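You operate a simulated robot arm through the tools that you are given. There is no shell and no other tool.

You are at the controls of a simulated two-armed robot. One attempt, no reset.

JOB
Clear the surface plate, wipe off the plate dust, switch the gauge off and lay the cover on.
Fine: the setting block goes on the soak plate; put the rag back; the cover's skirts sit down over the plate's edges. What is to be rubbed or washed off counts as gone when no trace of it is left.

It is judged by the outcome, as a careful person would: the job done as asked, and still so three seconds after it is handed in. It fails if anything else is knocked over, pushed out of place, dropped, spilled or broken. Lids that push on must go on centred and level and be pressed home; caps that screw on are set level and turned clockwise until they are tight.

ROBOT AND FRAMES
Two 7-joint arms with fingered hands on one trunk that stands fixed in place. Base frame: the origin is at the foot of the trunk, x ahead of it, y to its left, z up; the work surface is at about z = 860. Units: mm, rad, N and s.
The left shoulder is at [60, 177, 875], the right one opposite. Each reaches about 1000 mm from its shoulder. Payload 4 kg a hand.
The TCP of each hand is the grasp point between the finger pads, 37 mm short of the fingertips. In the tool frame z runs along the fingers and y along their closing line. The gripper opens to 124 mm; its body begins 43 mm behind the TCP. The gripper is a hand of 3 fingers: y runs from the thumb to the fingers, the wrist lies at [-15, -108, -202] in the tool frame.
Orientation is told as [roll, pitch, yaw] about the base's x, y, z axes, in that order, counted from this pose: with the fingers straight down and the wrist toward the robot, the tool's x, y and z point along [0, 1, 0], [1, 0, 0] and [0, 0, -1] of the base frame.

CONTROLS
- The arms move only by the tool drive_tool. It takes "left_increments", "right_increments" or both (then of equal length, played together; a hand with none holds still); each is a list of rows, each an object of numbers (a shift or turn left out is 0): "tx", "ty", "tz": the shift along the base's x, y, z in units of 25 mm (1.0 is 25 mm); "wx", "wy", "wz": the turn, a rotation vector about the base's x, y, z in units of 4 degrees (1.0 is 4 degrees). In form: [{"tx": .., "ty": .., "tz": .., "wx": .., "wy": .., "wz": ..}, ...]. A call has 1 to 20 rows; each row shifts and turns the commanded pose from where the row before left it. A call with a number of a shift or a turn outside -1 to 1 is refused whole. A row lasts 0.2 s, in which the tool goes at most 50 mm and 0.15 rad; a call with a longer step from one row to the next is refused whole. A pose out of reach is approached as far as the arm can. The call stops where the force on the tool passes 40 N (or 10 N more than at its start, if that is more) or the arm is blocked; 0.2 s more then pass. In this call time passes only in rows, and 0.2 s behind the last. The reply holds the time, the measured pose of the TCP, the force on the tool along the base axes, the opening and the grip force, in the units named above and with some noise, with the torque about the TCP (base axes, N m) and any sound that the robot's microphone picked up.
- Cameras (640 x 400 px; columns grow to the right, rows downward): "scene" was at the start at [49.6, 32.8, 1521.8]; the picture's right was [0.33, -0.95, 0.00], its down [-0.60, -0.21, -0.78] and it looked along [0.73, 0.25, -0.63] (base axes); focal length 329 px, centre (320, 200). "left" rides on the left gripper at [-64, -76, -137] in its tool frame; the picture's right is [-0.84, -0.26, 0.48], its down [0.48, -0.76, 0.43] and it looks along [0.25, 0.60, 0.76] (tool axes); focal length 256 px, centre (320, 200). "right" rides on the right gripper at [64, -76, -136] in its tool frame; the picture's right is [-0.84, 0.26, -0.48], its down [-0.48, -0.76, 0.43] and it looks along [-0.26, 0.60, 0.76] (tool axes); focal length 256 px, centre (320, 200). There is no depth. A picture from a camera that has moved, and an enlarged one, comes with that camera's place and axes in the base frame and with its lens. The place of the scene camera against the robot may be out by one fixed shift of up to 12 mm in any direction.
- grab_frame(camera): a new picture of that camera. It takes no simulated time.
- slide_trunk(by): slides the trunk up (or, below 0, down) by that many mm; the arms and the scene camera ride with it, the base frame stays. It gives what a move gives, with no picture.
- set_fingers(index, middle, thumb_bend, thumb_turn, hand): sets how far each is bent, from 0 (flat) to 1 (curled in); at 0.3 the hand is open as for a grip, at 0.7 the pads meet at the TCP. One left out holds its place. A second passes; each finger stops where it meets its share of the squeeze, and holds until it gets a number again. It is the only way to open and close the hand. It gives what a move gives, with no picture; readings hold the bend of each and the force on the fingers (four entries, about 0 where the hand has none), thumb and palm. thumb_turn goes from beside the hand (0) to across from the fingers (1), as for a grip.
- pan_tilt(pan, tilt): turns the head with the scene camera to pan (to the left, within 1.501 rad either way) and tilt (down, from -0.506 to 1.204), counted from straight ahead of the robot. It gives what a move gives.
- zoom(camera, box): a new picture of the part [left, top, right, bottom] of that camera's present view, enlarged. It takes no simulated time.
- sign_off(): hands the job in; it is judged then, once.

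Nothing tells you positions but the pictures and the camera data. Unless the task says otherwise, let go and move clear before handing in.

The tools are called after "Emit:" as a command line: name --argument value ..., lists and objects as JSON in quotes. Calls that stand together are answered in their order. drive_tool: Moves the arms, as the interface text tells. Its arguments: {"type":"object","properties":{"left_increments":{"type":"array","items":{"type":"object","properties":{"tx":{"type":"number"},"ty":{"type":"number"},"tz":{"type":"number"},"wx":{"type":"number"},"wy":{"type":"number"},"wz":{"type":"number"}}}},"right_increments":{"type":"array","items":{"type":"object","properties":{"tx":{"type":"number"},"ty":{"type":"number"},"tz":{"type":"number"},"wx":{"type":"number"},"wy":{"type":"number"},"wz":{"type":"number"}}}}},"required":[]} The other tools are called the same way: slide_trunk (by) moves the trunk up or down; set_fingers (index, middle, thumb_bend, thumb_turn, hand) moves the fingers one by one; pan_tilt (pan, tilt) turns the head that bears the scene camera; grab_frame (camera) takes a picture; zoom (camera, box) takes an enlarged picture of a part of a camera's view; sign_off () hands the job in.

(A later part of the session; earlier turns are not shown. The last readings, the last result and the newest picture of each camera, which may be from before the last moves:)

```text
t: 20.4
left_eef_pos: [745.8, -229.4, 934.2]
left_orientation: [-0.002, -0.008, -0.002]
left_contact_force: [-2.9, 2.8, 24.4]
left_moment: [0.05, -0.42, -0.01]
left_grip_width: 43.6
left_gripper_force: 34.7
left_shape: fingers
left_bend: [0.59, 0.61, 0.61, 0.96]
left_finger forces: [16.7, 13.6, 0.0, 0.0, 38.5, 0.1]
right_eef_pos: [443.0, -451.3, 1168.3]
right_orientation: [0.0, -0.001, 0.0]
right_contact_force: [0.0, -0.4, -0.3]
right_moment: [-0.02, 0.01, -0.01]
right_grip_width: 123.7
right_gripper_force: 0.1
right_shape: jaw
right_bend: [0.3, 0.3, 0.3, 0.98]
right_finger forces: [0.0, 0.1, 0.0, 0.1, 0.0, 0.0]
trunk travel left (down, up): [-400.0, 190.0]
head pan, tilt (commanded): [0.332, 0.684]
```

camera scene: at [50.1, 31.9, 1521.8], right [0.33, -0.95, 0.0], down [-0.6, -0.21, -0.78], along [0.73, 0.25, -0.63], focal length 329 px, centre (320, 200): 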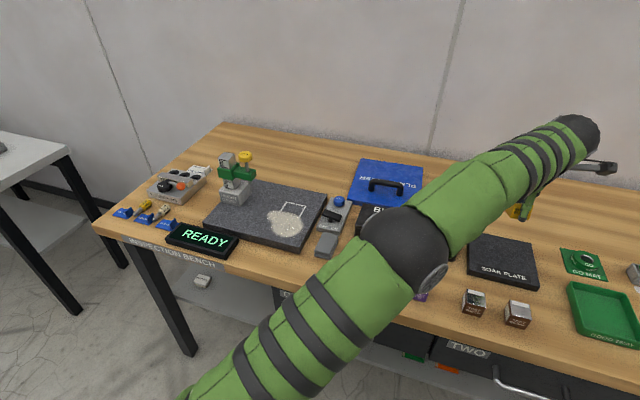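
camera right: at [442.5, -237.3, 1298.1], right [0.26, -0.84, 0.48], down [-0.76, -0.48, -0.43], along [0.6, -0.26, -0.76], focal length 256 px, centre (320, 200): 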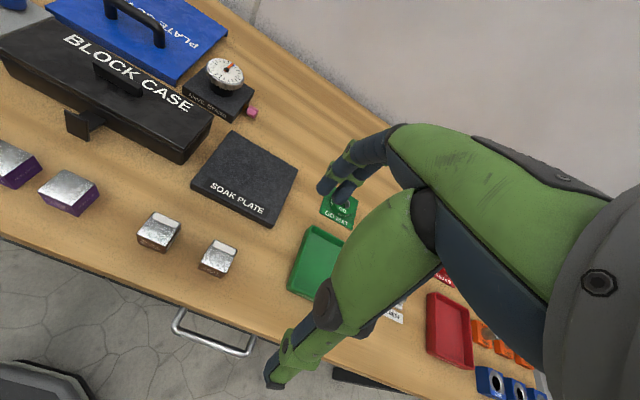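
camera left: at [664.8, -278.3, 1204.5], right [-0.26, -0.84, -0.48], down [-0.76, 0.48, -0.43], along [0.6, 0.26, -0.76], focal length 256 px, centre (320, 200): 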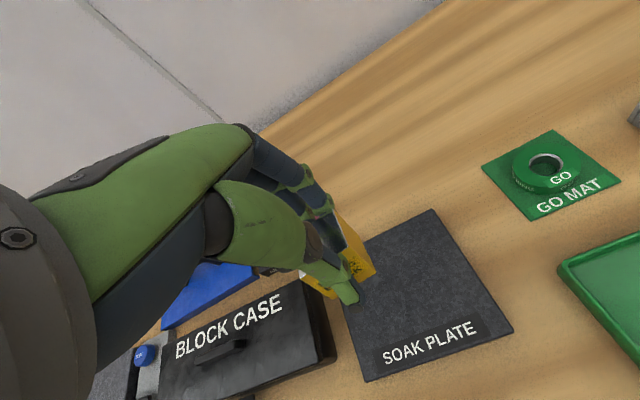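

Contact made with the soak plate. I ease the load off, then open the fingers.

Emit:
drive_tool --left_increments '[{"tz": 0.12}]'

Emit:
set_fingers --hand "left" --index 0.5 --middle 0.5 --thumb_bend 0.5

Emit:
zoom --camera "left" --box '[260, 150, 580, 350]'

```text
t: 20.8
left_eef_pos: [747.5, -231.0, 934.0]
left_orientation: [-0.002, -0.003, -0.002]
left_contact_force: [0.3, 1.0, 23.8]
left_moment: [0.01, -0.5, -0.02]
left_grip_width: 43.2
left_gripper_force: 34.2
left_shape: fingers
left_bend: [0.59, 0.61, 0.61, 0.96]
left_finger forces: [17.1, 14.3, 0.1, 0.0, 36.9, 0.0]
right_eef_pos: [443.1, -451.6, 1166.6]
right_orientation: [0.0, 0.0, -0.003]
right_contact_force: [-0.3, 0.1, -0.8]
right_moment: [0.0, 0.0, 0.02]
right_grip_width: 123.9
right_gripper_force: 0.0
right_shape: jaw
right_bend: [0.3, 0.3, 0.3, 0.98]
right_finger forces: [0.0, 0.1, 0.1, 0.0, 0.1, 0.0]
trunk travel left (down, up): [-400.0, 190.0]
head pan, tilt (commanded): [0.332, 0.684]
```

```text
t: 21.8
left_eef_pos: [747.4, -229.9, 929.9]
left_orientation: [0.0, -0.002, 0.001]
left_contact_force: [-0.3, -0.2, -0.4]
left_moment: [0.02, 0.02, -0.01]
left_grip_width: 62.0
left_gripper_force: 0.0
left_shape: fingers
left_bend: [0.5, 0.5, 0.5, 0.97]
left_finger forces: [0.0, 0.0, 0.0, 0.1, 0.0, 0.0]
right_eef_pos: [445.4, -451.4, 1166.1]
right_orientation: [0.0, 0.0, 0.0]
right_contact_force: [0.3, -0.5, 0.1]
right_moment: [0.0, 0.03, -0.01]
right_grip_width: 123.8
right_gripper_force: 0.0
right_shape: jaw
right_bend: [0.3, 0.3, 0.3, 0.98]
right_finger forces: [0.0, 0.0, 0.0, 0.0, 0.0, 0.0]
trunk travel left (down, up): [-400.0, 190.0]
head pan, tilt (commanded): [0.332, 0.684]
```

```text
2.00 times, centred on (420, 250) of left
camera zoom: at [672.6, -294.1, 1067.9], right [-0.26, -0.84, -0.48], down [-0.76, 0.48, -0.43], along [0.6, 0.26, -0.76], focal length 512 px, centre (120, 100)
```

zoom: 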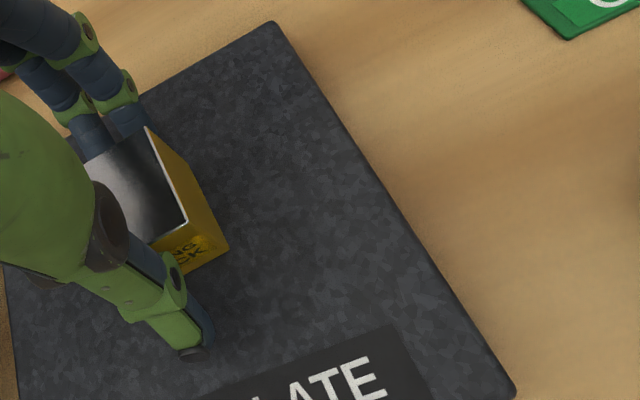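

Emit:
set_fingers --hand "left" --index 0.3 --middle 0.3 --thumb_bend 0.3

Emit:
drive_tool --left_increments '[{"tz": 0.5}, {"tz": 1}, {"tz": 1}, {"tz": 1}, {"tz": 1}, {"tz": 1}, {"tz": 1}]'

Emit:
grab_frame --camera "left"

Emit:
grab_frame --camera "scene"

```text
t: 22.8
left_eef_pos: [747.7, -228.9, 931.0]
left_orientation: [0.001, 0.0, 0.0]
left_contact_force: [0.2, 0.3, 0.2]
left_moment: [0.01, -0.01, -0.01]
left_grip_width: 123.5
left_gripper_force: 0.0
left_shape: fingers
left_bend: [0.3, 0.3, 0.3, 0.97]
left_finger forces: [0.0, 0.0, 0.0, 0.0, 0.0, 0.1]
right_eef_pos: [444.1, -452.0, 1166.1]
right_orientation: [0.001, 0.001, -0.002]
right_contact_force: [0.1, -1.2, 0.7]
right_moment: [-0.01, -0.01, 0.01]
right_grip_width: 123.8
right_gripper_force: 0.1
right_shape: jaw
right_bend: [0.3, 0.3, 0.3, 0.98]
right_finger forces: [0.0, 0.0, 0.0, 0.0, 0.0, 0.1]
trunk travel left (down, up): [-400.0, 190.0]
head pan, tilt (commanded): [0.332, 0.684]
```

```text
t: 24.4
left_eef_pos: [740.8, -225.8, 1093.6]
left_orientation: [0.0, 0.0, -0.002]
left_contact_force: [-0.4, 0.0, 0.8]
left_moment: [0.01, 0.03, 0.07]
left_grip_width: 123.4
left_gripper_force: 0.1
left_shape: fingers
left_bend: [0.3, 0.3, 0.3, 0.97]
left_finger forces: [0.0, 0.0, 0.1, 0.0, 0.0, 0.0]
left hand out of reach, approached as far as the arm can: row 7
right_eef_pos: [443.9, -450.6, 1166.5]
right_orientation: [0.001, -0.002, -0.003]
right_contact_force: [-0.4, -0.1, 0.9]
right_moment: [-0.02, -0.01, -0.02]
right_grip_width: 123.8
right_gripper_force: 0.0
right_shape: jaw
right_bend: [0.3, 0.3, 0.3, 0.98]
right_finger forces: [0.0, 0.1, 0.0, 0.0, 0.0, 0.0]
trunk travel left (down, up): [-400.0, 190.0]
head pan, tilt (commanded): [0.332, 0.684]
```

```text
taken
camera left: at [665.6, -289.9, 1230.3], right [-0.26, -0.84, -0.48], down [-0.76, 0.48, -0.43], along [0.6, 0.25, -0.76], focal length 256 px, centre (320, 200)
```

left: 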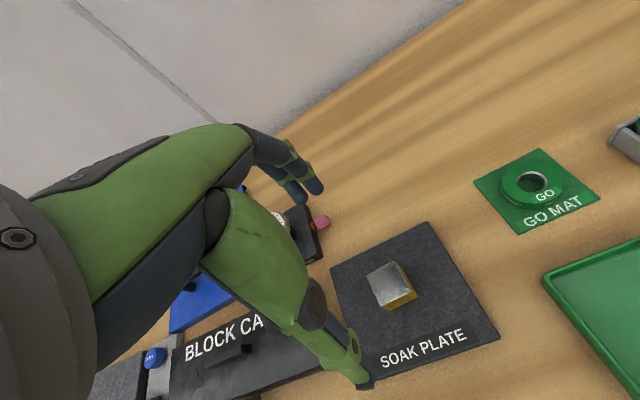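

```text
taken
camera scene: at [48.2, 33.1, 1521.9], right [0.33, -0.95, 0.0], down [-0.6, -0.21, -0.78], along [0.73, 0.25, -0.63], focal length 329 px, centre (320, 200)
```

scene: 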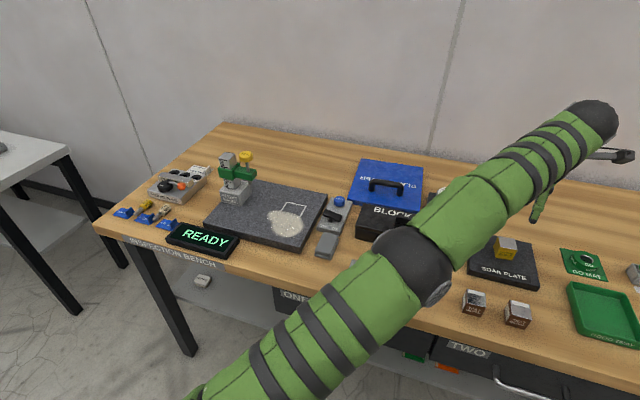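

The setting block now stands on the soak plate. Next is the rag: it lies at about x 600–675, y 184–233, close to the control box, so I'll grip it across its width with the left hand yawed 90°.

Emit:
drive_tool --left_increments '[{"tx": -0.3, "ty": 0.87, "tz": -0.1}, {"tx": -0.3, "ty": 0.87, "tz": -0.1}, {"tx": -0.3, "ty": 0.87}, {"tx": -0.3, "ty": 0.87}, {"tx": -0.3, "ty": 0.87, "wz": 0.5}, {"tx": -0.3, "ty": 0.87, "wz": 1}, {"tx": -0.3, "ty": 0.87, "wz": 1}, {"tx": -0.3, "ty": 0.87, "wz": 1}, {"tx": -0.3, "ty": 0.87, "wz": 1}, {"tx": -0.3, "ty": 0.87, "wz": 1}, {"tx": -0.3, "ty": 0.87, "wz": 1}, {"tx": -0.3, "ty": 0.87, "wz": 1}, {"tx": -0.3, "ty": 0.87, "wz": 1}, {"tx": -0.3, "ty": 0.87, "wz": 1}, {"ty": 0.87, "wz": 1}, {"ty": 0.87, "wz": 1}, {"ty": 0.87, "wz": 1}, {"ty": 0.87, "wz": 1}, {"ty": 0.87, "wz": 1}, {"ty": 0.87, "wz": 1}]'

Emit:
grab_frame --camera "scene"

Emit:
grab_frame --camera "left"

```text
t: 28.6
left_eef_pos: [634.9, 213.9, 1083.8]
left_orientation: [-0.001, 0.0, 1.083]
left_contact_force: [-0.2, 0.0, -0.6]
left_moment: [-0.02, 0.02, -0.02]
left_grip_width: 123.2
left_gripper_force: 0.1
left_shape: fingers
left_bend: [0.3, 0.3, 0.3, 0.97]
left_finger forces: [0.0, 0.1, 0.1, 0.0, 0.0, 0.0]
right_eef_pos: [445.1, -451.7, 1166.8]
right_orientation: [0.0, 0.0, 0.0]
right_contact_force: [-0.8, 0.1, 0.7]
right_moment: [0.0, -0.01, -0.01]
right_grip_width: 123.7
right_gripper_force: 0.1
right_shape: jaw
right_bend: [0.3, 0.3, 0.3, 0.98]
right_finger forces: [0.0, 0.0, 0.0, 0.0, 0.0, 0.0]
trunk travel left (down, up): [-400.0, 190.0]
head pan, tilt (commanded): [0.332, 0.684]
```

```text
taken
camera scene: at [49.6, 32.8, 1521.8], right [0.33, -0.95, 0.0], down [-0.6, -0.21, -0.78], along [0.73, 0.25, -0.63], focal length 329 px, centre (320, 200)
```

scene: 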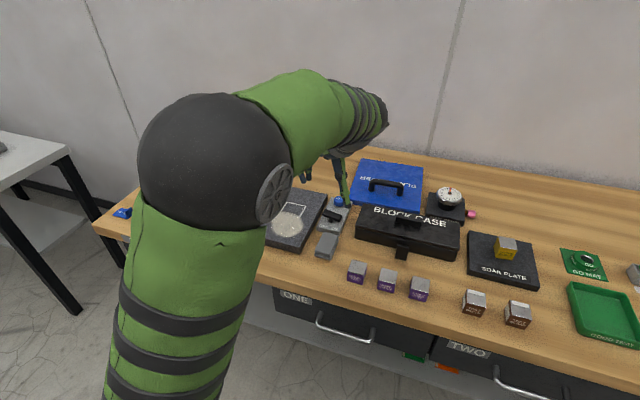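

```text
taken
camera left: at [656.8, 117.0, 1221.8], right [0.62, -0.62, -0.48], down [-0.78, -0.44, -0.43], along [0.05, 0.65, -0.76], focal length 256 px, centre (320, 200)
```

left: 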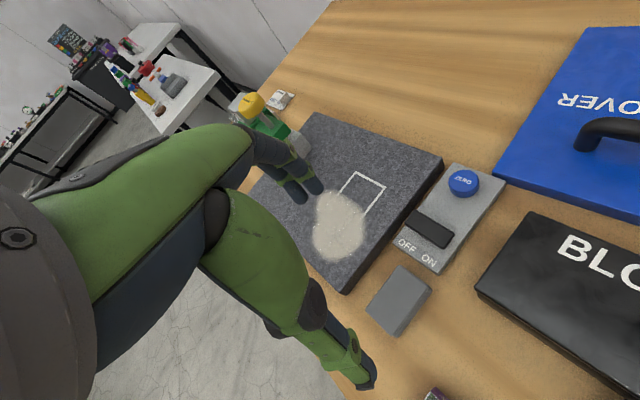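

Emit:
drive_tool --left_increments '[{"wz": 1}, {"wz": 1}, {"wz": 1}, {"wz": 1}, {"wz": 1}, {"wz": 1}, {"wz": 0.98}]'

Emit:
grab_frame --camera "left"

Emit:
zoom --camera "left" --box '[300, 230, 480, 350]'

Emit:
zoom --camera "scene" --box '[280, 180, 400, 270]'

```text
t: 30.2
left_eef_pos: [634.2, 211.6, 1086.2]
left_orientation: [0.0, 0.001, 1.571]
left_contact_force: [-1.2, 0.0, -0.1]
left_moment: [-0.02, 0.01, 0.03]
left_grip_width: 123.0
left_gripper_force: 0.1
left_shape: fingers
left_bend: [0.3, 0.3, 0.3, 0.97]
left_finger forces: [0.0, 0.0, 0.1, 0.0, 0.1, 0.1]
right_eef_pos: [443.8, -451.4, 1167.7]
right_orientation: [0.002, -0.001, 0.0]
right_contact_force: [0.0, 1.0, -0.2]
right_moment: [0.05, -0.04, -0.02]
right_grip_width: 123.9
right_gripper_force: 0.0
right_shape: jaw
right_bend: [0.3, 0.3, 0.3, 0.98]
right_finger forces: [0.1, 0.0, 0.0, 0.0, 0.1, 0.0]
trunk travel left (down, up): [-400.0, 190.0]
head pan, tilt (commanded): [0.332, 0.684]
```

```text
taken
camera left: at [699.1, 135.6, 1223.8], right [0.84, -0.26, -0.48], down [-0.48, -0.76, -0.43], along [-0.25, 0.6, -0.76], focal length 256 px, centre (320, 200)
```

left: 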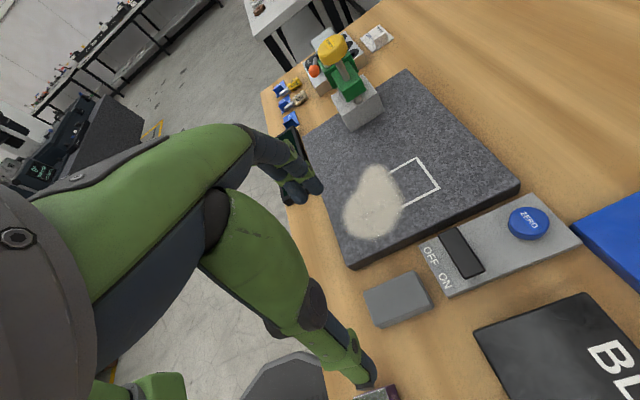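

```text
3.33 times, centred on (390, 290) of left
camera zoom: at [699.1, 135.6, 1223.8], right [0.84, -0.26, -0.48], down [-0.48, -0.76, -0.43], along [-0.25, 0.6, -0.76], focal length 853 px, centre (87, -100)
```

zoom: 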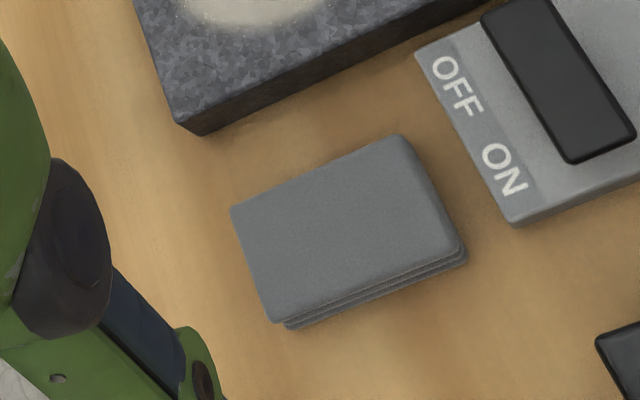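

```text
4.44 times, centred on (340, 225) of scene
camera zoom: at [49.6, 32.5, 1521.8], right [0.33, -0.95, 0.0], down [-0.6, -0.21, -0.78], along [0.73, 0.25, -0.63], focal length 1464 px, centre (231, 89)
```

zoom: 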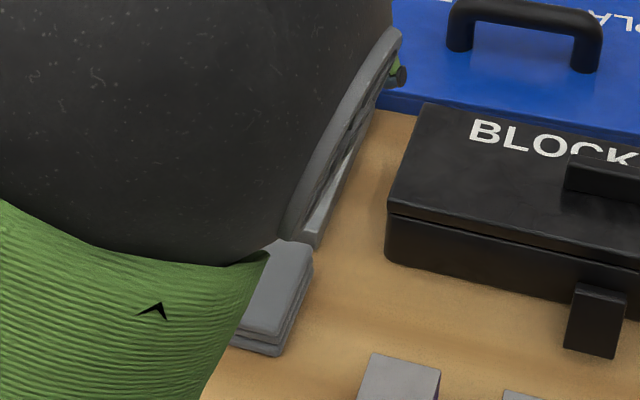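

The rag top spans about x 599–674, y 190–233, with the plate edge at y≈270. I'll partly close the hand so the fingers fit into the gap, then check where the tips are.

Emit:
set_fingers --hand "left" --index 0.44 --middle 0.44 --thumb_bend 0.42

Emit:
grab_frame --camera "left"

Emit:
zoom --camera "left" --box '[220, 140, 400, 380]'

```text
t: 31.2
left_eef_pos: [634.3, 211.8, 1086.4]
left_orientation: [0.001, -0.001, 1.57]
left_contact_force: [0.0, -0.3, 0.2]
left_moment: [0.01, -0.04, 0.03]
left_grip_width: 84.1
left_gripper_force: 0.0
left_shape: fingers
left_bend: [0.44, 0.44, 0.42, 0.97]
left_finger forces: [0.0, 0.1, 0.0, 0.0, 0.0, 0.0]
right_eef_pos: [446.0, -450.5, 1167.1]
right_orientation: [0.0, 0.001, -0.001]
right_contact_force: [-0.3, 0.9, 0.6]
right_moment: [0.0, -0.02, -0.02]
right_grip_width: 123.8
right_gripper_force: 0.0
right_shape: jaw
right_bend: [0.3, 0.3, 0.3, 0.98]
right_finger forces: [0.0, 0.0, 0.0, 0.0, 0.0, 0.1]
trunk travel left (down, up): [-400.0, 190.0]
head pan, tilt (commanded): [0.332, 0.684]
```

```text
taken
camera left: at [698.9, 135.4, 1223.7], right [0.84, -0.26, -0.48], down [-0.48, -0.76, -0.43], along [-0.25, 0.6, -0.76], focal length 256 px, centre (320, 200)
```

left: 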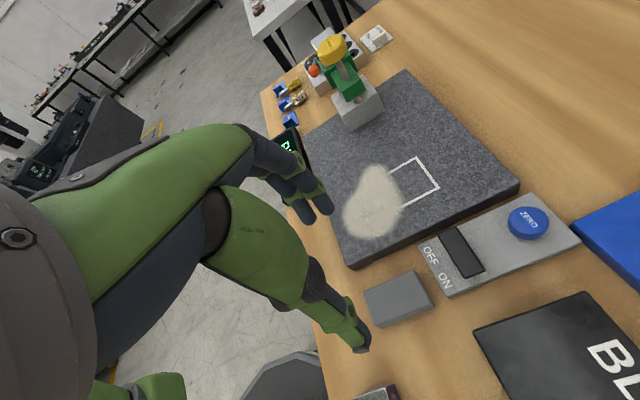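

```text
1.67 times, centred on (310, 260) of left
camera zoom: at [698.9, 135.4, 1223.7], right [0.84, -0.26, -0.48], down [-0.48, -0.76, -0.43], along [-0.25, 0.6, -0.76], focal length 427 px, centre (337, 100)
```

zoom: 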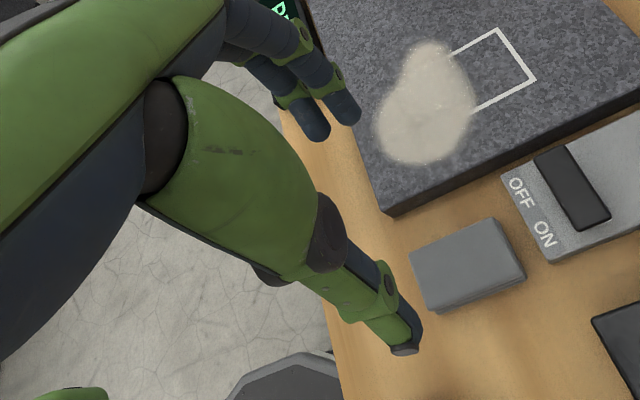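

Emit:
set_fingers --hand "left" --index 0.48 --middle 0.48 --thumb_bend 0.47

Emit:
drive_tool --left_increments '[{"tx": 0.1, "ty": -0.08, "tz": -1}, {"tz": -1}, {"tz": -1}, {"tz": -1}, {"tz": -1}, {"tz": -1}]'

Emit:
grab_frame --camera "left"

Emit:
zoom --camera "left" --box '[220, 140, 420, 380]'

```text
t: 32.2
left_eef_pos: [633.1, 211.9, 1086.4]
left_orientation: [-0.001, -0.002, 1.57]
left_contact_force: [0.5, -0.1, -0.1]
left_moment: [0.02, -0.02, 0.01]
left_grip_width: 70.1
left_gripper_force: 0.0
left_shape: fingers
left_bend: [0.48, 0.48, 0.47, 0.97]
left_finger forces: [0.0, 0.0, 0.1, 0.0, 0.0, 0.0]
right_eef_pos: [445.5, -452.0, 1167.2]
right_orientation: [0.0, 0.0, 0.0]
right_contact_force: [1.2, 1.3, 0.0]
right_moment: [0.0, -0.01, 0.02]
right_grip_width: 123.7
right_gripper_force: 0.1
right_shape: jaw
right_bend: [0.3, 0.3, 0.3, 0.98]
right_finger forces: [0.0, 0.0, 0.0, 0.0, 0.1, 0.0]
trunk travel left (down, up): [-400.0, 190.0]
head pan, tilt (commanded): [0.332, 0.684]
```

```text
t: 33.6
left_eef_pos: [636.3, 210.1, 933.5]
left_orientation: [0.0, 0.0, 1.568]
left_contact_force: [-0.7, 0.2, -0.1]
left_moment: [0.0, 0.01, 0.02]
left_grip_width: 70.1
left_gripper_force: 0.1
left_shape: fingers
left_bend: [0.48, 0.48, 0.47, 0.98]
left_finger forces: [0.0, 0.1, 0.0, 0.0, 0.1, 0.1]
right_eef_pos: [444.9, -451.0, 1165.7]
right_orientation: [-0.001, 0.0, 0.0]
right_contact_force: [-0.1, 1.2, 0.3]
right_moment: [-0.01, 0.01, 0.02]
right_grip_width: 123.7
right_gripper_force: 0.1
right_shape: jaw
right_bend: [0.3, 0.3, 0.3, 0.98]
right_finger forces: [0.1, 0.1, 0.1, 0.0, 0.0, 0.1]
trunk travel left (down, up): [-400.0, 190.0]
head pan, tilt (commanded): [0.332, 0.684]
```

```text
taken
camera left: at [701.9, 133.7, 1070.4], right [0.84, -0.26, -0.48], down [-0.48, -0.76, -0.43], along [-0.25, 0.6, -0.76], focal length 256 px, centre (320, 200)
```

left: 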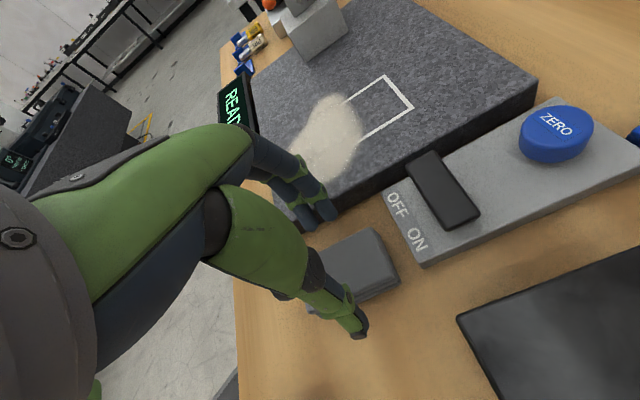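

```text
1.67 times, centred on (320, 260) of left
camera zoom: at [701.9, 133.7, 1070.4], right [0.84, -0.26, -0.48], down [-0.48, -0.76, -0.43], along [-0.25, 0.6, -0.76], focal length 427 px, centre (320, 100)
```

zoom: 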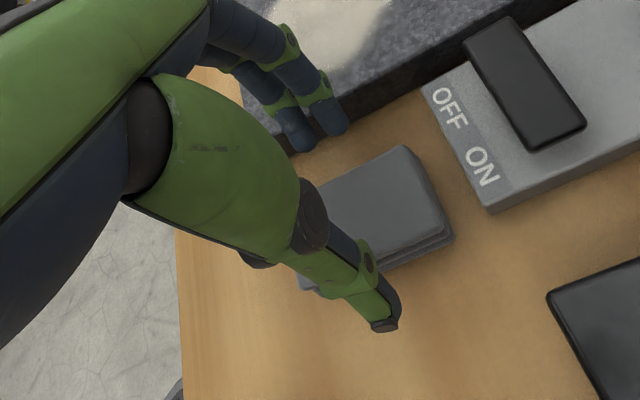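

Emit:
drive_tool --left_increments '[{"tz": -0.5}, {"tz": -0.4}]'

Emit:
zoom --camera "left" --box '[220, 140, 420, 380]'

```text
t: 34.2
left_eef_pos: [637.2, 208.2, 916.2]
left_orientation: [-0.001, 0.0, 1.569]
left_contact_force: [0.6, -1.4, 10.9]
left_moment: [0.6, 0.09, 0.02]
left_grip_width: 70.5
left_gripper_force: 5.3
left_shape: fingers
left_bend: [0.48, 0.47, 0.47, 0.98]
left_finger forces: [0.1, 10.0, 0.0, 0.1, 0.1, 0.0]
right_eef_pos: [445.2, -451.8, 1166.8]
right_orientation: [0.001, -0.001, -0.004]
right_contact_force: [-0.1, 0.4, 0.6]
right_moment: [-0.02, 0.01, -0.01]
right_grip_width: 123.6
right_gripper_force: 0.1
right_shape: jaw
right_bend: [0.3, 0.3, 0.3, 0.98]
right_finger forces: [0.0, 0.0, 0.0, 0.1, 0.0, 0.1]
trunk travel left (down, up): [-400.0, 190.0]
head pan, tilt (commanded): [0.332, 0.684]
```

```text
1.67 times, centred on (320, 260) of left
camera zoom: at [701.9, 131.9, 1051.9], right [0.84, -0.26, -0.48], down [-0.48, -0.76, -0.44], along [-0.25, 0.6, -0.76], focal length 427 px, centre (320, 100)
```

zoom: 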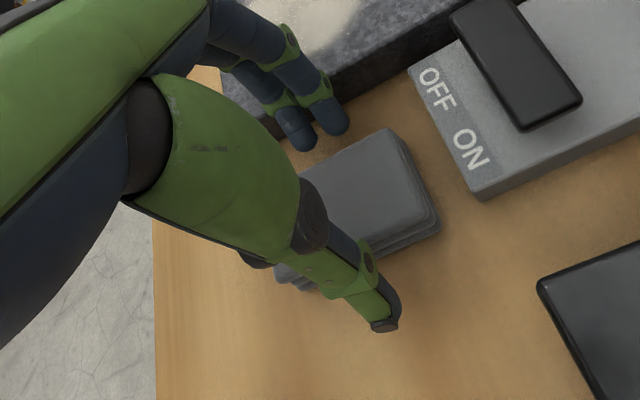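

The middle finger touched the plate's edge. I back off, tuck the fingers in a bit closer to the rag and shift slightly right.

Emit:
drive_tool --left_increments '[{"tz": 0.6}, {"tz": 0.2, "ty": -0.1}]'

Emit:
set_fingers --hand "left" --index 0.51 --middle 0.51 --thumb_bend 0.46

Emit:
zoom --camera "left" --box '[220, 140, 420, 380]'

```text
t: 34.8
left_eef_pos: [636.5, 208.1, 932.5]
left_orientation: [0.0, 0.0, 1.568]
left_contact_force: [-0.2, 0.0, 0.0]
left_moment: [0.02, -0.02, 0.01]
left_grip_width: 70.4
left_gripper_force: 0.0
left_shape: fingers
left_bend: [0.48, 0.48, 0.47, 0.98]
left_finger forces: [0.1, 0.0, 0.0, 0.1, 0.0, 0.0]
right_eef_pos: [443.7, -451.1, 1167.3]
right_orientation: [0.0, 0.0, -0.001]
right_contact_force: [-0.5, 0.4, -0.2]
right_moment: [0.02, 0.01, 0.0]
right_grip_width: 124.1
right_gripper_force: 0.1
right_shape: jaw
right_bend: [0.3, 0.3, 0.3, 0.98]
right_finger forces: [0.1, 0.0, 0.1, 0.1, 0.0, 0.1]
trunk travel left (down, up): [-400.0, 190.0]
head pan, tilt (commanded): [0.332, 0.684]
```

```text
t: 35.8
left_eef_pos: [637.6, 206.7, 932.9]
left_orientation: [0.001, 0.0, 1.568]
left_contact_force: [-0.6, -0.3, 0.8]
left_moment: [0.02, 0.01, 0.01]
left_grip_width: 67.1
left_gripper_force: 0.0
left_shape: fingers
left_bend: [0.51, 0.51, 0.46, 0.98]
left_finger forces: [0.0, 0.1, 0.1, 0.0, 0.0, 0.0]
right_eef_pos: [444.6, -450.8, 1166.9]
right_orientation: [0.001, 0.0, -0.003]
right_contact_force: [-0.5, 0.3, 0.4]
right_moment: [0.0, 0.01, -0.04]
right_grip_width: 123.8
right_gripper_force: 0.1
right_shape: jaw
right_bend: [0.3, 0.3, 0.3, 0.98]
right_finger forces: [0.0, 0.1, 0.0, 0.0, 0.0, 0.1]
trunk travel left (down, up): [-400.0, 190.0]
head pan, tilt (commanded): [0.332, 0.684]
```

```text
1.67 times, centred on (320, 260) of left
camera zoom: at [702.6, 130.7, 1070.8], right [0.84, -0.26, -0.48], down [-0.48, -0.76, -0.43], along [-0.25, 0.6, -0.76], focal length 427 px, centre (320, 100)
```

zoom: 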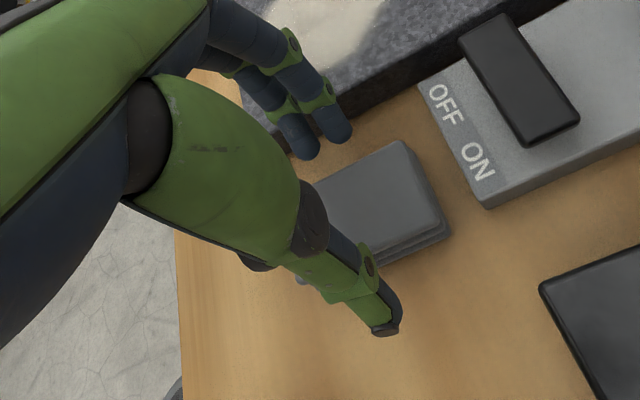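

Emit:
drive_tool --left_increments '[{"tz": -0.5}, {"tz": -0.3}]'

Emit:
zoom --camera "left" --box '[220, 140, 420, 380]'

```text
t: 36.4
left_eef_pos: [636.7, 206.1, 913.1]
left_orientation: [-0.001, -0.001, 1.57]
left_contact_force: [-0.3, 0.5, -0.2]
left_moment: [0.0, 0.01, -0.01]
left_grip_width: 66.9
left_gripper_force: 0.1
left_shape: fingers
left_bend: [0.51, 0.51, 0.46, 0.98]
left_finger forces: [0.0, 0.0, 0.0, 0.0, 0.0, 0.0]
right_eef_pos: [443.9, -450.4, 1166.8]
right_orientation: [-0.001, 0.002, 0.0]
right_contact_force: [-0.4, 0.0, 0.4]
right_moment: [0.03, -0.03, 0.02]
right_grip_width: 123.9
right_gripper_force: 0.1
right_shape: jaw
right_bend: [0.3, 0.3, 0.3, 0.98]
right_finger forces: [0.1, 0.0, 0.0, 0.1, 0.1, 0.0]
trunk travel left (down, up): [-400.0, 190.0]
head pan, tilt (commanded): [0.332, 0.684]
```

```text
1.67 times, centred on (320, 260) of left
camera zoom: at [701.8, 129.6, 1050.5], right [0.84, -0.26, -0.48], down [-0.49, -0.76, -0.43], along [-0.25, 0.6, -0.76], focal length 427 px, centre (320, 100)
```

zoom: 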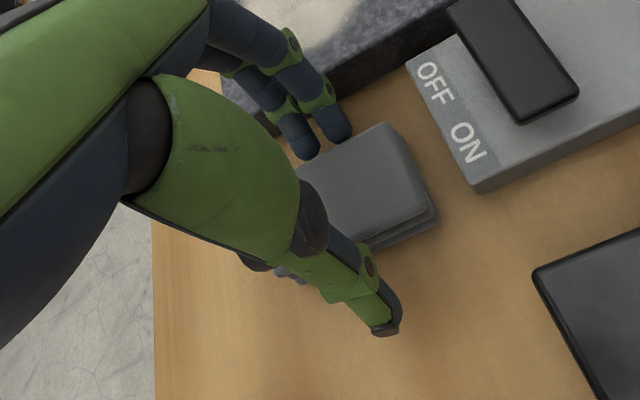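

Emit:
drive_tool --left_increments '[{"tz": -0.16}, {"tz": -0.12}]'

Emit:
zoom --camera "left" --box '[220, 140, 420, 380]'

```text
t: 37.0
left_eef_pos: [637.9, 206.1, 907.0]
left_orientation: [0.002, 0.0, 1.568]
left_contact_force: [-0.1, -0.2, -0.1]
left_moment: [-0.02, 0.01, 0.01]
left_grip_width: 67.0
left_gripper_force: 0.4
left_shape: fingers
left_bend: [0.51, 0.51, 0.46, 0.98]
left_finger forces: [0.0, 0.2, 0.1, 0.1, 0.0, 0.1]
right_eef_pos: [444.4, -450.6, 1167.1]
right_orientation: [0.001, 0.0, 0.0]
right_contact_force: [-0.1, -0.7, 0.6]
right_moment: [-0.01, 0.02, 0.02]
right_grip_width: 124.0
right_gripper_force: 0.1
right_shape: jaw
right_bend: [0.3, 0.3, 0.3, 0.98]
right_finger forces: [0.1, 0.1, 0.0, 0.0, 0.1, 0.0]
trunk travel left (down, up): [-400.0, 190.0]
head pan, tilt (commanded): [0.332, 0.684]
```

```text
1.67 times, centred on (320, 260) of left
camera zoom: at [702.8, 129.7, 1043.4], right [0.84, -0.26, -0.48], down [-0.48, -0.76, -0.43], along [-0.25, 0.6, -0.76], focal length 427 px, centre (320, 100)
```

zoom: 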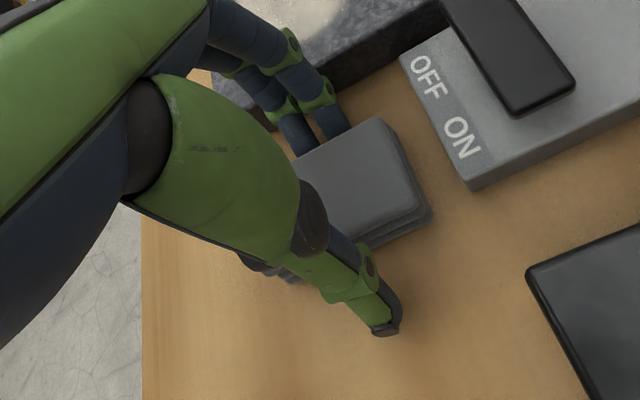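

Emit:
drive_tool --left_increments '[{"tz": -0.06}]'

Emit:
set_fingers --hand "left" --thumb_bend 0.56

Emit:
zoom --camera "left" --box '[220, 140, 420, 380]'

```text
t: 37.4
left_eef_pos: [637.8, 205.6, 904.6]
left_orientation: [0.0, 0.0, 1.568]
left_contact_force: [0.0, 0.3, 0.1]
left_moment: [0.01, 0.04, -0.02]
left_grip_width: 67.0
left_gripper_force: 0.6
left_shape: fingers
left_bend: [0.51, 0.51, 0.46, 0.98]
left_finger forces: [0.0, 1.1, 0.0, 0.0, 0.1, 0.0]
right_eef_pos: [445.3, -451.2, 1166.0]
right_orientation: [0.001, 0.001, -0.001]
right_contact_force: [0.2, 0.6, 0.0]
right_moment: [0.01, 0.0, 0.03]
right_grip_width: 123.8
right_gripper_force: 0.1
right_shape: jaw
right_bend: [0.3, 0.3, 0.3, 0.98]
right_finger forces: [0.0, 0.0, 0.1, 0.1, 0.0, 0.1]
trunk travel left (down, up): [-400.0, 190.0]
head pan, tilt (commanded): [0.332, 0.684]
```

```text
t: 38.4
left_eef_pos: [636.7, 205.7, 904.9]
left_orientation: [0.0, 0.002, 1.57]
left_contact_force: [0.7, -1.5, 0.9]
left_moment: [0.07, 0.02, -0.09]
left_grip_width: 53.3
left_gripper_force: 1.9
left_shape: fingers
left_bend: [0.51, 0.51, 0.56, 0.97]
left_finger forces: [0.4, 2.2, 0.0, 0.0, 1.2, 0.0]
right_eef_pos: [444.5, -451.5, 1165.7]
right_orientation: [-0.001, 0.001, -0.002]
right_contact_force: [-0.4, 0.5, -0.1]
right_moment: [-0.04, 0.01, 0.01]
right_grip_width: 123.7
right_gripper_force: 0.0
right_shape: jaw
right_bend: [0.3, 0.3, 0.3, 0.98]
right_finger forces: [0.0, 0.0, 0.0, 0.0, 0.0, 0.1]
trunk travel left (down, up): [-400.0, 190.0]
head pan, tilt (commanded): [0.332, 0.684]
```

```text
1.67 times, centred on (320, 260) of left
camera zoom: at [702.5, 129.8, 1041.9], right [0.84, -0.26, -0.48], down [-0.48, -0.76, -0.43], along [-0.25, 0.6, -0.76], focal length 427 px, centre (320, 100)
```

zoom: 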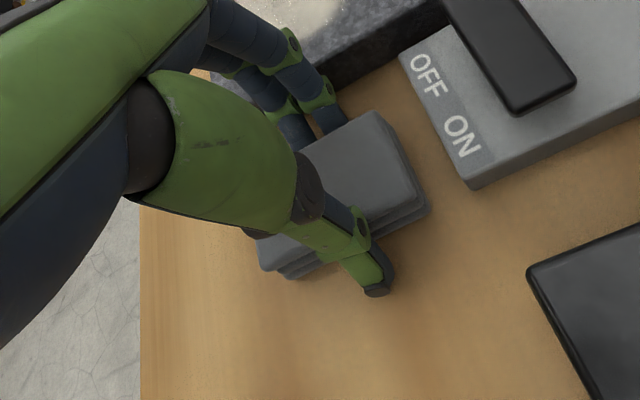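

Emit:
set_fingers --hand "left" --index 0.62 --middle 0.62 --thumb_bend 0.64

Emit:
zoom --camera "left" --box '[220, 140, 420, 380]'

```text
t: 39.4
left_eef_pos: [637.6, 207.3, 904.6]
left_orientation: [-0.001, 0.0, 1.57]
left_contact_force: [0.1, 4.0, 8.7]
left_moment: [0.45, 0.03, -0.01]
left_grip_width: 50.8
left_gripper_force: 18.8
left_shape: fingers
left_bend: [0.54, 0.55, 0.59, 0.97]
left_finger forces: [10.6, 10.1, 0.1, 0.0, 17.4, 0.0]
right_eef_pos: [444.1, -450.9, 1167.2]
right_orientation: [0.001, 0.0, 0.0]
right_contact_force: [0.6, 0.5, 0.1]
right_moment: [-0.01, 0.0, 0.03]
right_grip_width: 123.7
right_gripper_force: 0.1
right_shape: jaw
right_bend: [0.3, 0.3, 0.3, 0.98]
right_finger forces: [0.0, 0.0, 0.1, 0.0, 0.0, 0.0]
trunk travel left (down, up): [-400.0, 190.0]
head pan, tilt (commanded): [0.332, 0.684]
```

```text
1.67 times, centred on (320, 260) of left
camera zoom: at [702.2, 130.5, 1042.3], right [0.84, -0.26, -0.48], down [-0.48, -0.76, -0.44], along [-0.25, 0.6, -0.76], focal length 427 px, centre (320, 100)
```

zoom: 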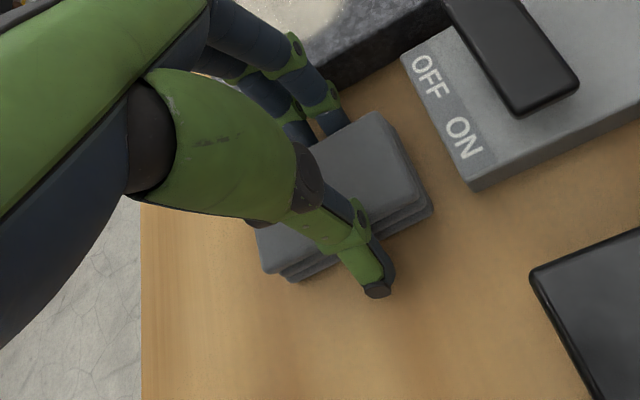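

The rag is gripped at about 19 N. Lift it and check.

Emit:
drive_tool --left_increments '[{"tz": 0.4}, {"tz": 0.6}, {"tz": 1}, {"tz": 1}, {"tz": 1}]'

Emit:
grab_frame --camera "left"

Emit:
zoom --camera "left" --box '[220, 140, 420, 380]'

```text
t: 40.6
left_eef_pos: [635.4, 207.6, 1005.9]
left_orientation: [0.001, 0.0, 1.569]
left_contact_force: [0.4, -0.7, -0.4]
left_moment: [0.01, -0.04, 0.0]
left_grip_width: 50.6
left_gripper_force: 17.2
left_shape: fingers
left_bend: [0.55, 0.56, 0.59, 0.97]
left_finger forces: [9.5, 8.0, 0.0, 0.0, 18.0, 0.0]
right_eef_pos: [444.1, -450.8, 1166.3]
right_orientation: [-0.001, 0.0, -0.002]
right_contact_force: [0.5, 0.2, -0.1]
right_moment: [0.01, -0.02, 0.01]
right_grip_width: 123.4
right_gripper_force: 0.0
right_shape: jaw
right_bend: [0.3, 0.3, 0.3, 0.98]
right_finger forces: [0.0, 0.0, 0.0, 0.0, 0.0, 0.0]
trunk travel left (down, up): [-400.0, 190.0]
head pan, tilt (commanded): [0.332, 0.684]
```

```text
taken
camera left: at [701.1, 131.2, 1143.3], right [0.84, -0.26, -0.48], down [-0.48, -0.76, -0.43], along [-0.25, 0.6, -0.76], focal length 256 px, centre (320, 200)
```

left: 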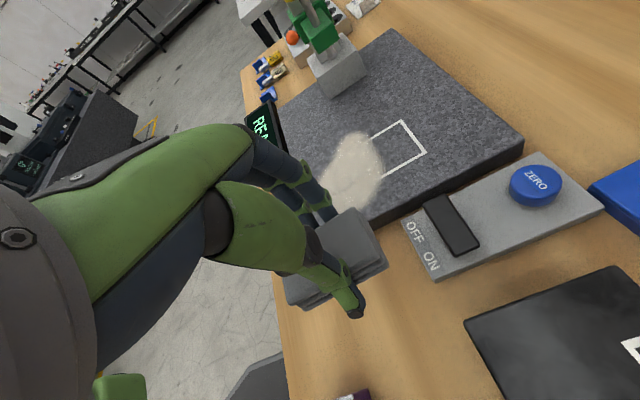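

```text
1.67 times, centred on (320, 260) of left
camera zoom: at [701.1, 131.2, 1143.3], right [0.84, -0.26, -0.48], down [-0.48, -0.76, -0.43], along [-0.25, 0.6, -0.76], focal length 427 px, centre (320, 100)
```

zoom: 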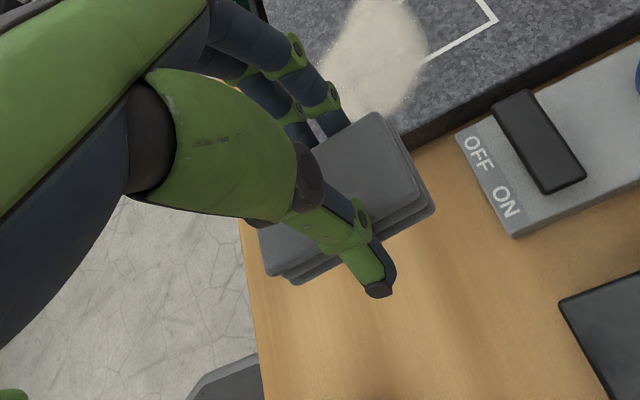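

Rag is held well. Before wiping I check the gauge's position and the dust extents so the hand stays clear.

Emit:
zoom --camera "left" --box '[240, 0, 440, 120]'

Emit:
zoom --camera "left" --box '[280, 100, 540, 240]'

Emit:
grab_frame --camera "scene"

```text
3.20 times, centred on (340, 60) of left
camera zoom: at [701.1, 131.2, 1143.3], right [0.84, -0.26, -0.48], down [-0.48, -0.76, -0.43], along [-0.25, 0.6, -0.76], focal length 819 px, centre (256, 648)
```

zoom: 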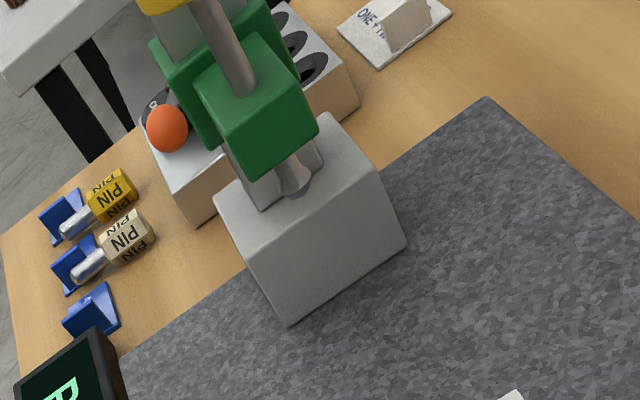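

```text
2.46 times, centred on (410, 170) of left
camera zoom: at [701.1, 131.2, 1143.3], right [0.84, -0.26, -0.48], down [-0.48, -0.76, -0.43], along [-0.25, 0.6, -0.76], focal length 630 px, centre (98, 274)
```

zoom: 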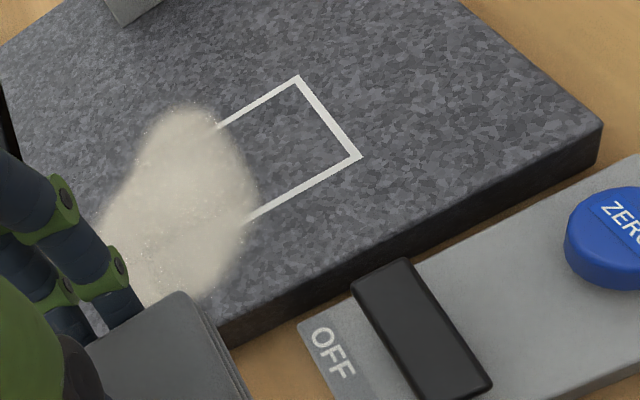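

```text
taken
camera scene: at [49.3, 32.6, 1521.8], right [0.33, -0.95, 0.0], down [-0.6, -0.21, -0.78], along [0.73, 0.25, -0.63], focal length 329 px, centre (320, 200)
```

scene: 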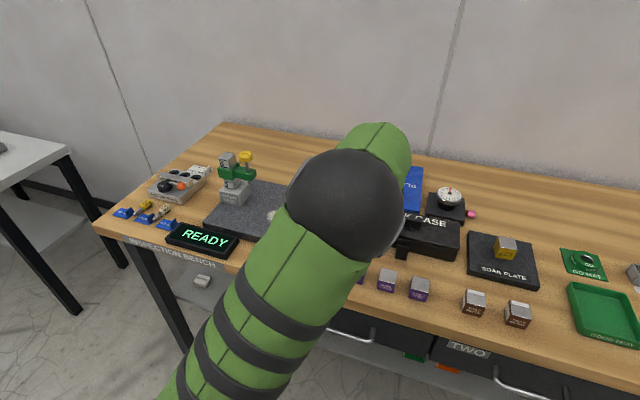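

The dust spans about x 608–708, y 285–405; the gauge base starts at y≈498 and its green arm overhangs to about y≈455 at x≥704, so I'll keep the hand at x≤680 there. I bring the rag above the dust's right end.

Emit:
drive_tool --left_increments '[{"tx": 0.4, "ty": 0.83, "tz": -0.2}, {"tx": 0.4, "ty": 0.83, "tz": -0.4}, {"tx": 0.4, "ty": 0.83, "tz": -0.7}, {"tx": 0.4, "ty": 0.8, "tz": -0.9}]'

Emit:
grab_frame --camera "left"

Emit:
zoom --camera "scene" --box '[200, 140, 360, 260]'

```text
t: 41.6
left_eef_pos: [677.4, 289.1, 949.4]
left_orientation: [0.0, -0.001, 1.567]
left_contact_force: [-0.7, -0.3, -1.1]
left_moment: [-0.01, 0.01, -0.02]
left_grip_width: 50.4
left_gripper_force: 17.5
left_shape: fingers
left_bend: [0.55, 0.56, 0.59, 0.97]
left_finger forces: [9.4, 8.1, 0.0, 0.0, 18.0, 0.0]
right_eef_pos: [445.5, -451.4, 1166.7]
right_orientation: [-0.001, 0.0, -0.001]
right_contact_force: [0.3, 0.4, 0.3]
right_moment: [0.02, -0.02, -0.04]
right_grip_width: 123.7
right_gripper_force: 0.3
right_shape: jaw
right_bend: [0.3, 0.3, 0.3, 0.98]
right_finger forces: [0.0, 0.1, 0.1, 0.0, 0.0, 0.0]
trunk travel left (down, up): [-400.0, 190.0]
head pan, tilt (commanded): [0.332, 0.684]
```

```text
taken
camera left: at [741.9, 213.1, 1086.4], right [0.84, -0.26, -0.48], down [-0.49, -0.76, -0.43], along [-0.25, 0.6, -0.76], focal length 256 px, centre (320, 200)
```

left: 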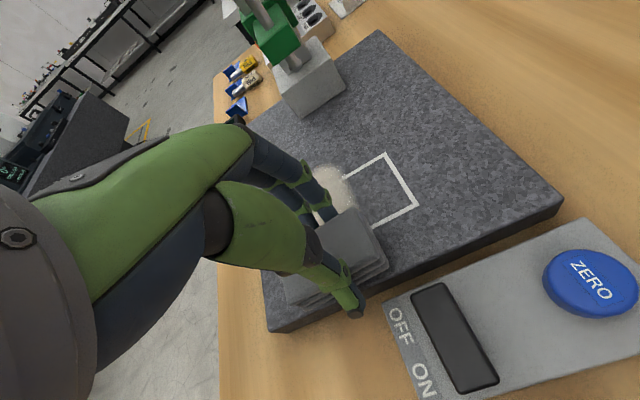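

```text
3.33 times, centred on (280, 200) of scene
camera zoom: at [50.0, 32.9, 1521.9], right [0.33, -0.95, 0.0], down [-0.6, -0.21, -0.78], along [0.73, 0.25, -0.63], focal length 1098 px, centre (453, 200)
```

zoom: 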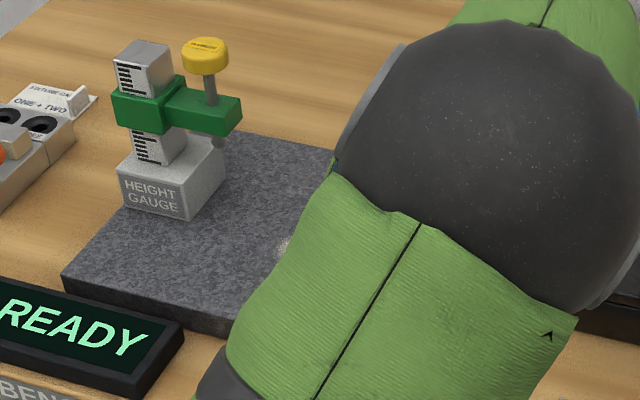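

Emit:
drive_tool --left_increments '[{"tz": -0.44}, {"tz": -0.1}, {"tz": -0.1}]'

```text
t: 42.4
left_eef_pos: [677.4, 288.2, 935.6]
left_orientation: [-0.003, -0.002, 1.567]
left_contact_force: [1.7, -1.1, 12.7]
left_moment: [0.31, -0.07, 0.0]
left_grip_width: 50.8
left_gripper_force: 19.2
left_shape: fingers
left_bend: [0.55, 0.56, 0.59, 0.96]
left_finger forces: [9.3, 9.0, 0.0, 0.1, 20.4, 0.0]
right_eef_pos: [444.3, -451.5, 1166.7]
right_orientation: [0.0, -0.001, -0.002]
right_contact_force: [0.3, 1.2, -0.6]
right_moment: [-0.01, 0.03, 0.0]
right_grip_width: 123.7
right_gripper_force: 0.0
right_shape: jaw
right_bend: [0.3, 0.3, 0.3, 0.98]
right_finger forces: [0.1, 0.1, 0.0, 0.1, 0.1, 0.1]
trunk travel left (down, up): [-400.0, 190.0]
head pan, tilt (commanded): [0.332, 0.684]
```

Good contact at about 13 N. First wiping stroke to the left along x≈677.

Emit:
drive_tool --left_increments '[{"ty": 0.5}, {"ty": 0.5}, {"ty": 0.5}, {"ty": 0.5}]'

Emit:
grab_frame --camera "left"

```text
t: 43.4
left_eef_pos: [676.7, 339.7, 934.5]
left_orientation: [0.0, -0.001, 1.571]
left_contact_force: [0.2, -4.3, 12.5]
left_moment: [0.1, -0.03, -0.03]
left_grip_width: 51.3
left_gripper_force: 19.3
left_shape: fingers
left_bend: [0.56, 0.57, 0.58, 0.96]
left_finger forces: [8.8, 7.8, 0.0, 0.0, 22.7, 0.0]
right_eef_pos: [445.3, -452.7, 1167.4]
right_orientation: [-0.001, 0.0, 0.001]
right_contact_force: [-1.0, 0.0, -0.6]
right_moment: [0.01, -0.03, 0.02]
right_grip_width: 123.8
right_gripper_force: 0.1
right_shape: jaw
right_bend: [0.3, 0.3, 0.3, 0.98]
right_finger forces: [0.0, 0.1, 0.0, 0.0, 0.0, 0.0]
trunk travel left (down, up): [-400.0, 190.0]
head pan, tilt (commanded): [0.332, 0.684]
```

```text
taken
camera left: at [741.1, 262.8, 1071.5], right [0.84, -0.26, -0.48], down [-0.48, -0.76, -0.44], along [-0.25, 0.6, -0.76], focal length 256 px, centre (320, 200)
```

left: 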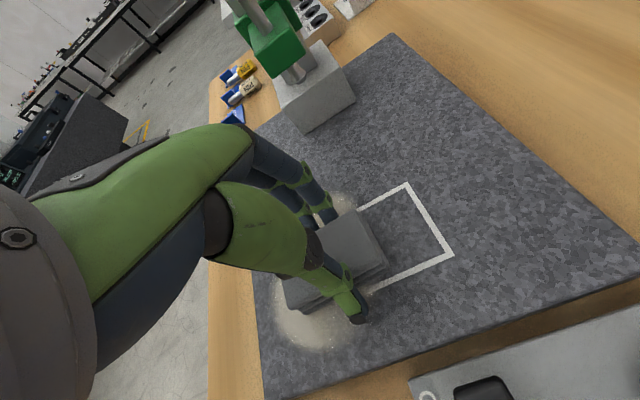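

Emit:
drive_tool --left_increments '[{"ty": 0.5}, {"ty": 0.5}, {"ty": 0.5}, {"ty": 0.5}, {"ty": -0.5}, {"ty": -0.5}, {"ty": -0.5}, {"ty": -0.5}, {"ty": -0.5}, {"ty": -0.5}, {"ty": -0.5}, {"ty": -0.5}]'

Emit:
grab_frame --camera "left"

```text
t: 46.0
left_eef_pos: [676.6, 287.8, 936.2]
left_orientation: [0.0, 0.001, 1.569]
left_contact_force: [0.0, 0.7, 1.1]
left_moment: [0.03, -0.06, -0.02]
left_grip_width: 50.8
left_gripper_force: 16.8
left_shape: fingers
left_bend: [0.55, 0.56, 0.59, 0.96]
left_finger forces: [9.0, 7.9, 0.0, 0.0, 16.9, 0.1]
right_eef_pos: [445.4, -451.6, 1167.1]
right_orientation: [0.0, -0.001, -0.002]
right_contact_force: [0.0, 0.1, -0.9]
right_moment: [-0.01, 0.0, 0.02]
right_grip_width: 123.6
right_gripper_force: 0.1
right_shape: jaw
right_bend: [0.3, 0.3, 0.3, 0.98]
right_finger forces: [0.1, 0.0, 0.0, 0.1, 0.0, 0.0]
trunk travel left (down, up): [-400.0, 190.0]
head pan, tilt (commanded): [0.332, 0.684]
```

```text
taken
camera left: at [741.5, 211.8, 1073.1], right [0.84, -0.26, -0.48], down [-0.49, -0.76, -0.43], along [-0.25, 0.6, -0.76], focal length 256 px, centre (320, 200)
```

left: 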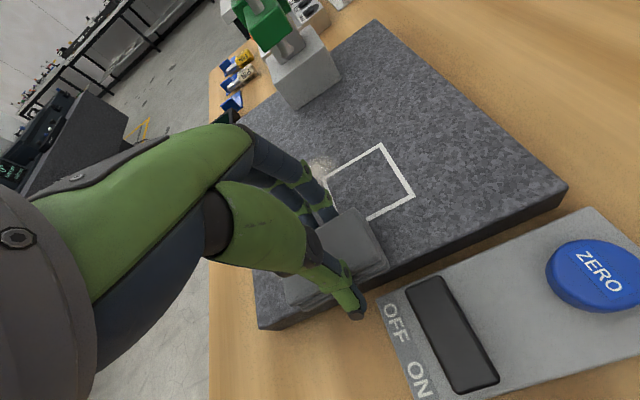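

Dust is coming off. I press a touch more and do the nearer lane (x≈640).

Emit:
drive_tool --left_increments '[{"tz": -0.1, "tx": -0.5}, {"tx": -0.5}, {"tx": -0.5}, {"ty": 0.5}, {"ty": 0.5}, {"ty": 0.5}, {"ty": 0.5}, {"ty": 0.5}, {"ty": 0.5}, {"ty": 0.5}, {"ty": 0.5}]'

Emit:
grab_frame --camera "left"

```text
t: 48.4
left_eef_pos: [639.1, 388.3, 932.8]
left_orientation: [-0.005, -0.002, 1.567]
left_contact_force: [0.9, -10.2, 29.5]
left_moment: [-0.41, -0.23, -0.05]
left_grip_width: 52.0
left_gripper_force: 23.8
left_shape: fingers
left_bend: [0.57, 0.58, 0.56, 0.96]
left_finger forces: [7.5, 6.4, 0.0, 0.0, 34.4, 0.1]
right_eef_pos: [443.2, -451.7, 1168.0]
right_orientation: [0.001, -0.001, -0.001]
right_contact_force: [-0.3, -0.7, 0.3]
right_moment: [-0.03, -0.02, 0.0]
right_grip_width: 123.5
right_gripper_force: 0.0
right_shape: jaw
right_bend: [0.3, 0.3, 0.3, 0.98]
right_finger forces: [0.1, 0.1, 0.0, 0.1, 0.1, 0.1]
trunk travel left (down, up): [-400.0, 190.0]
head pan, tilt (commanded): [0.332, 0.684]
```

```text
taken
camera left: at [703.8, 310.6, 1070.3], right [0.84, -0.26, -0.48], down [-0.48, -0.76, -0.44], along [-0.25, 0.6, -0.76], focal length 256 px, centre (320, 200)
```

left: 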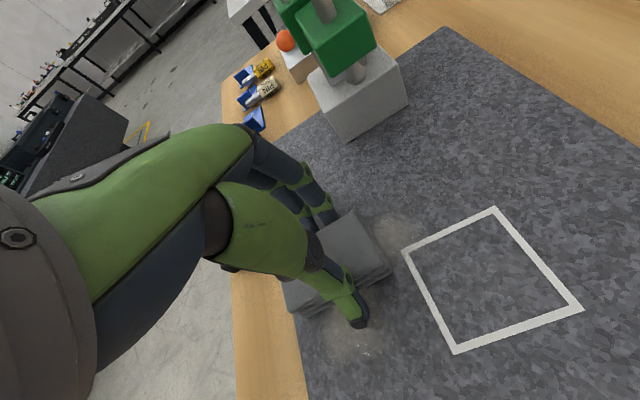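

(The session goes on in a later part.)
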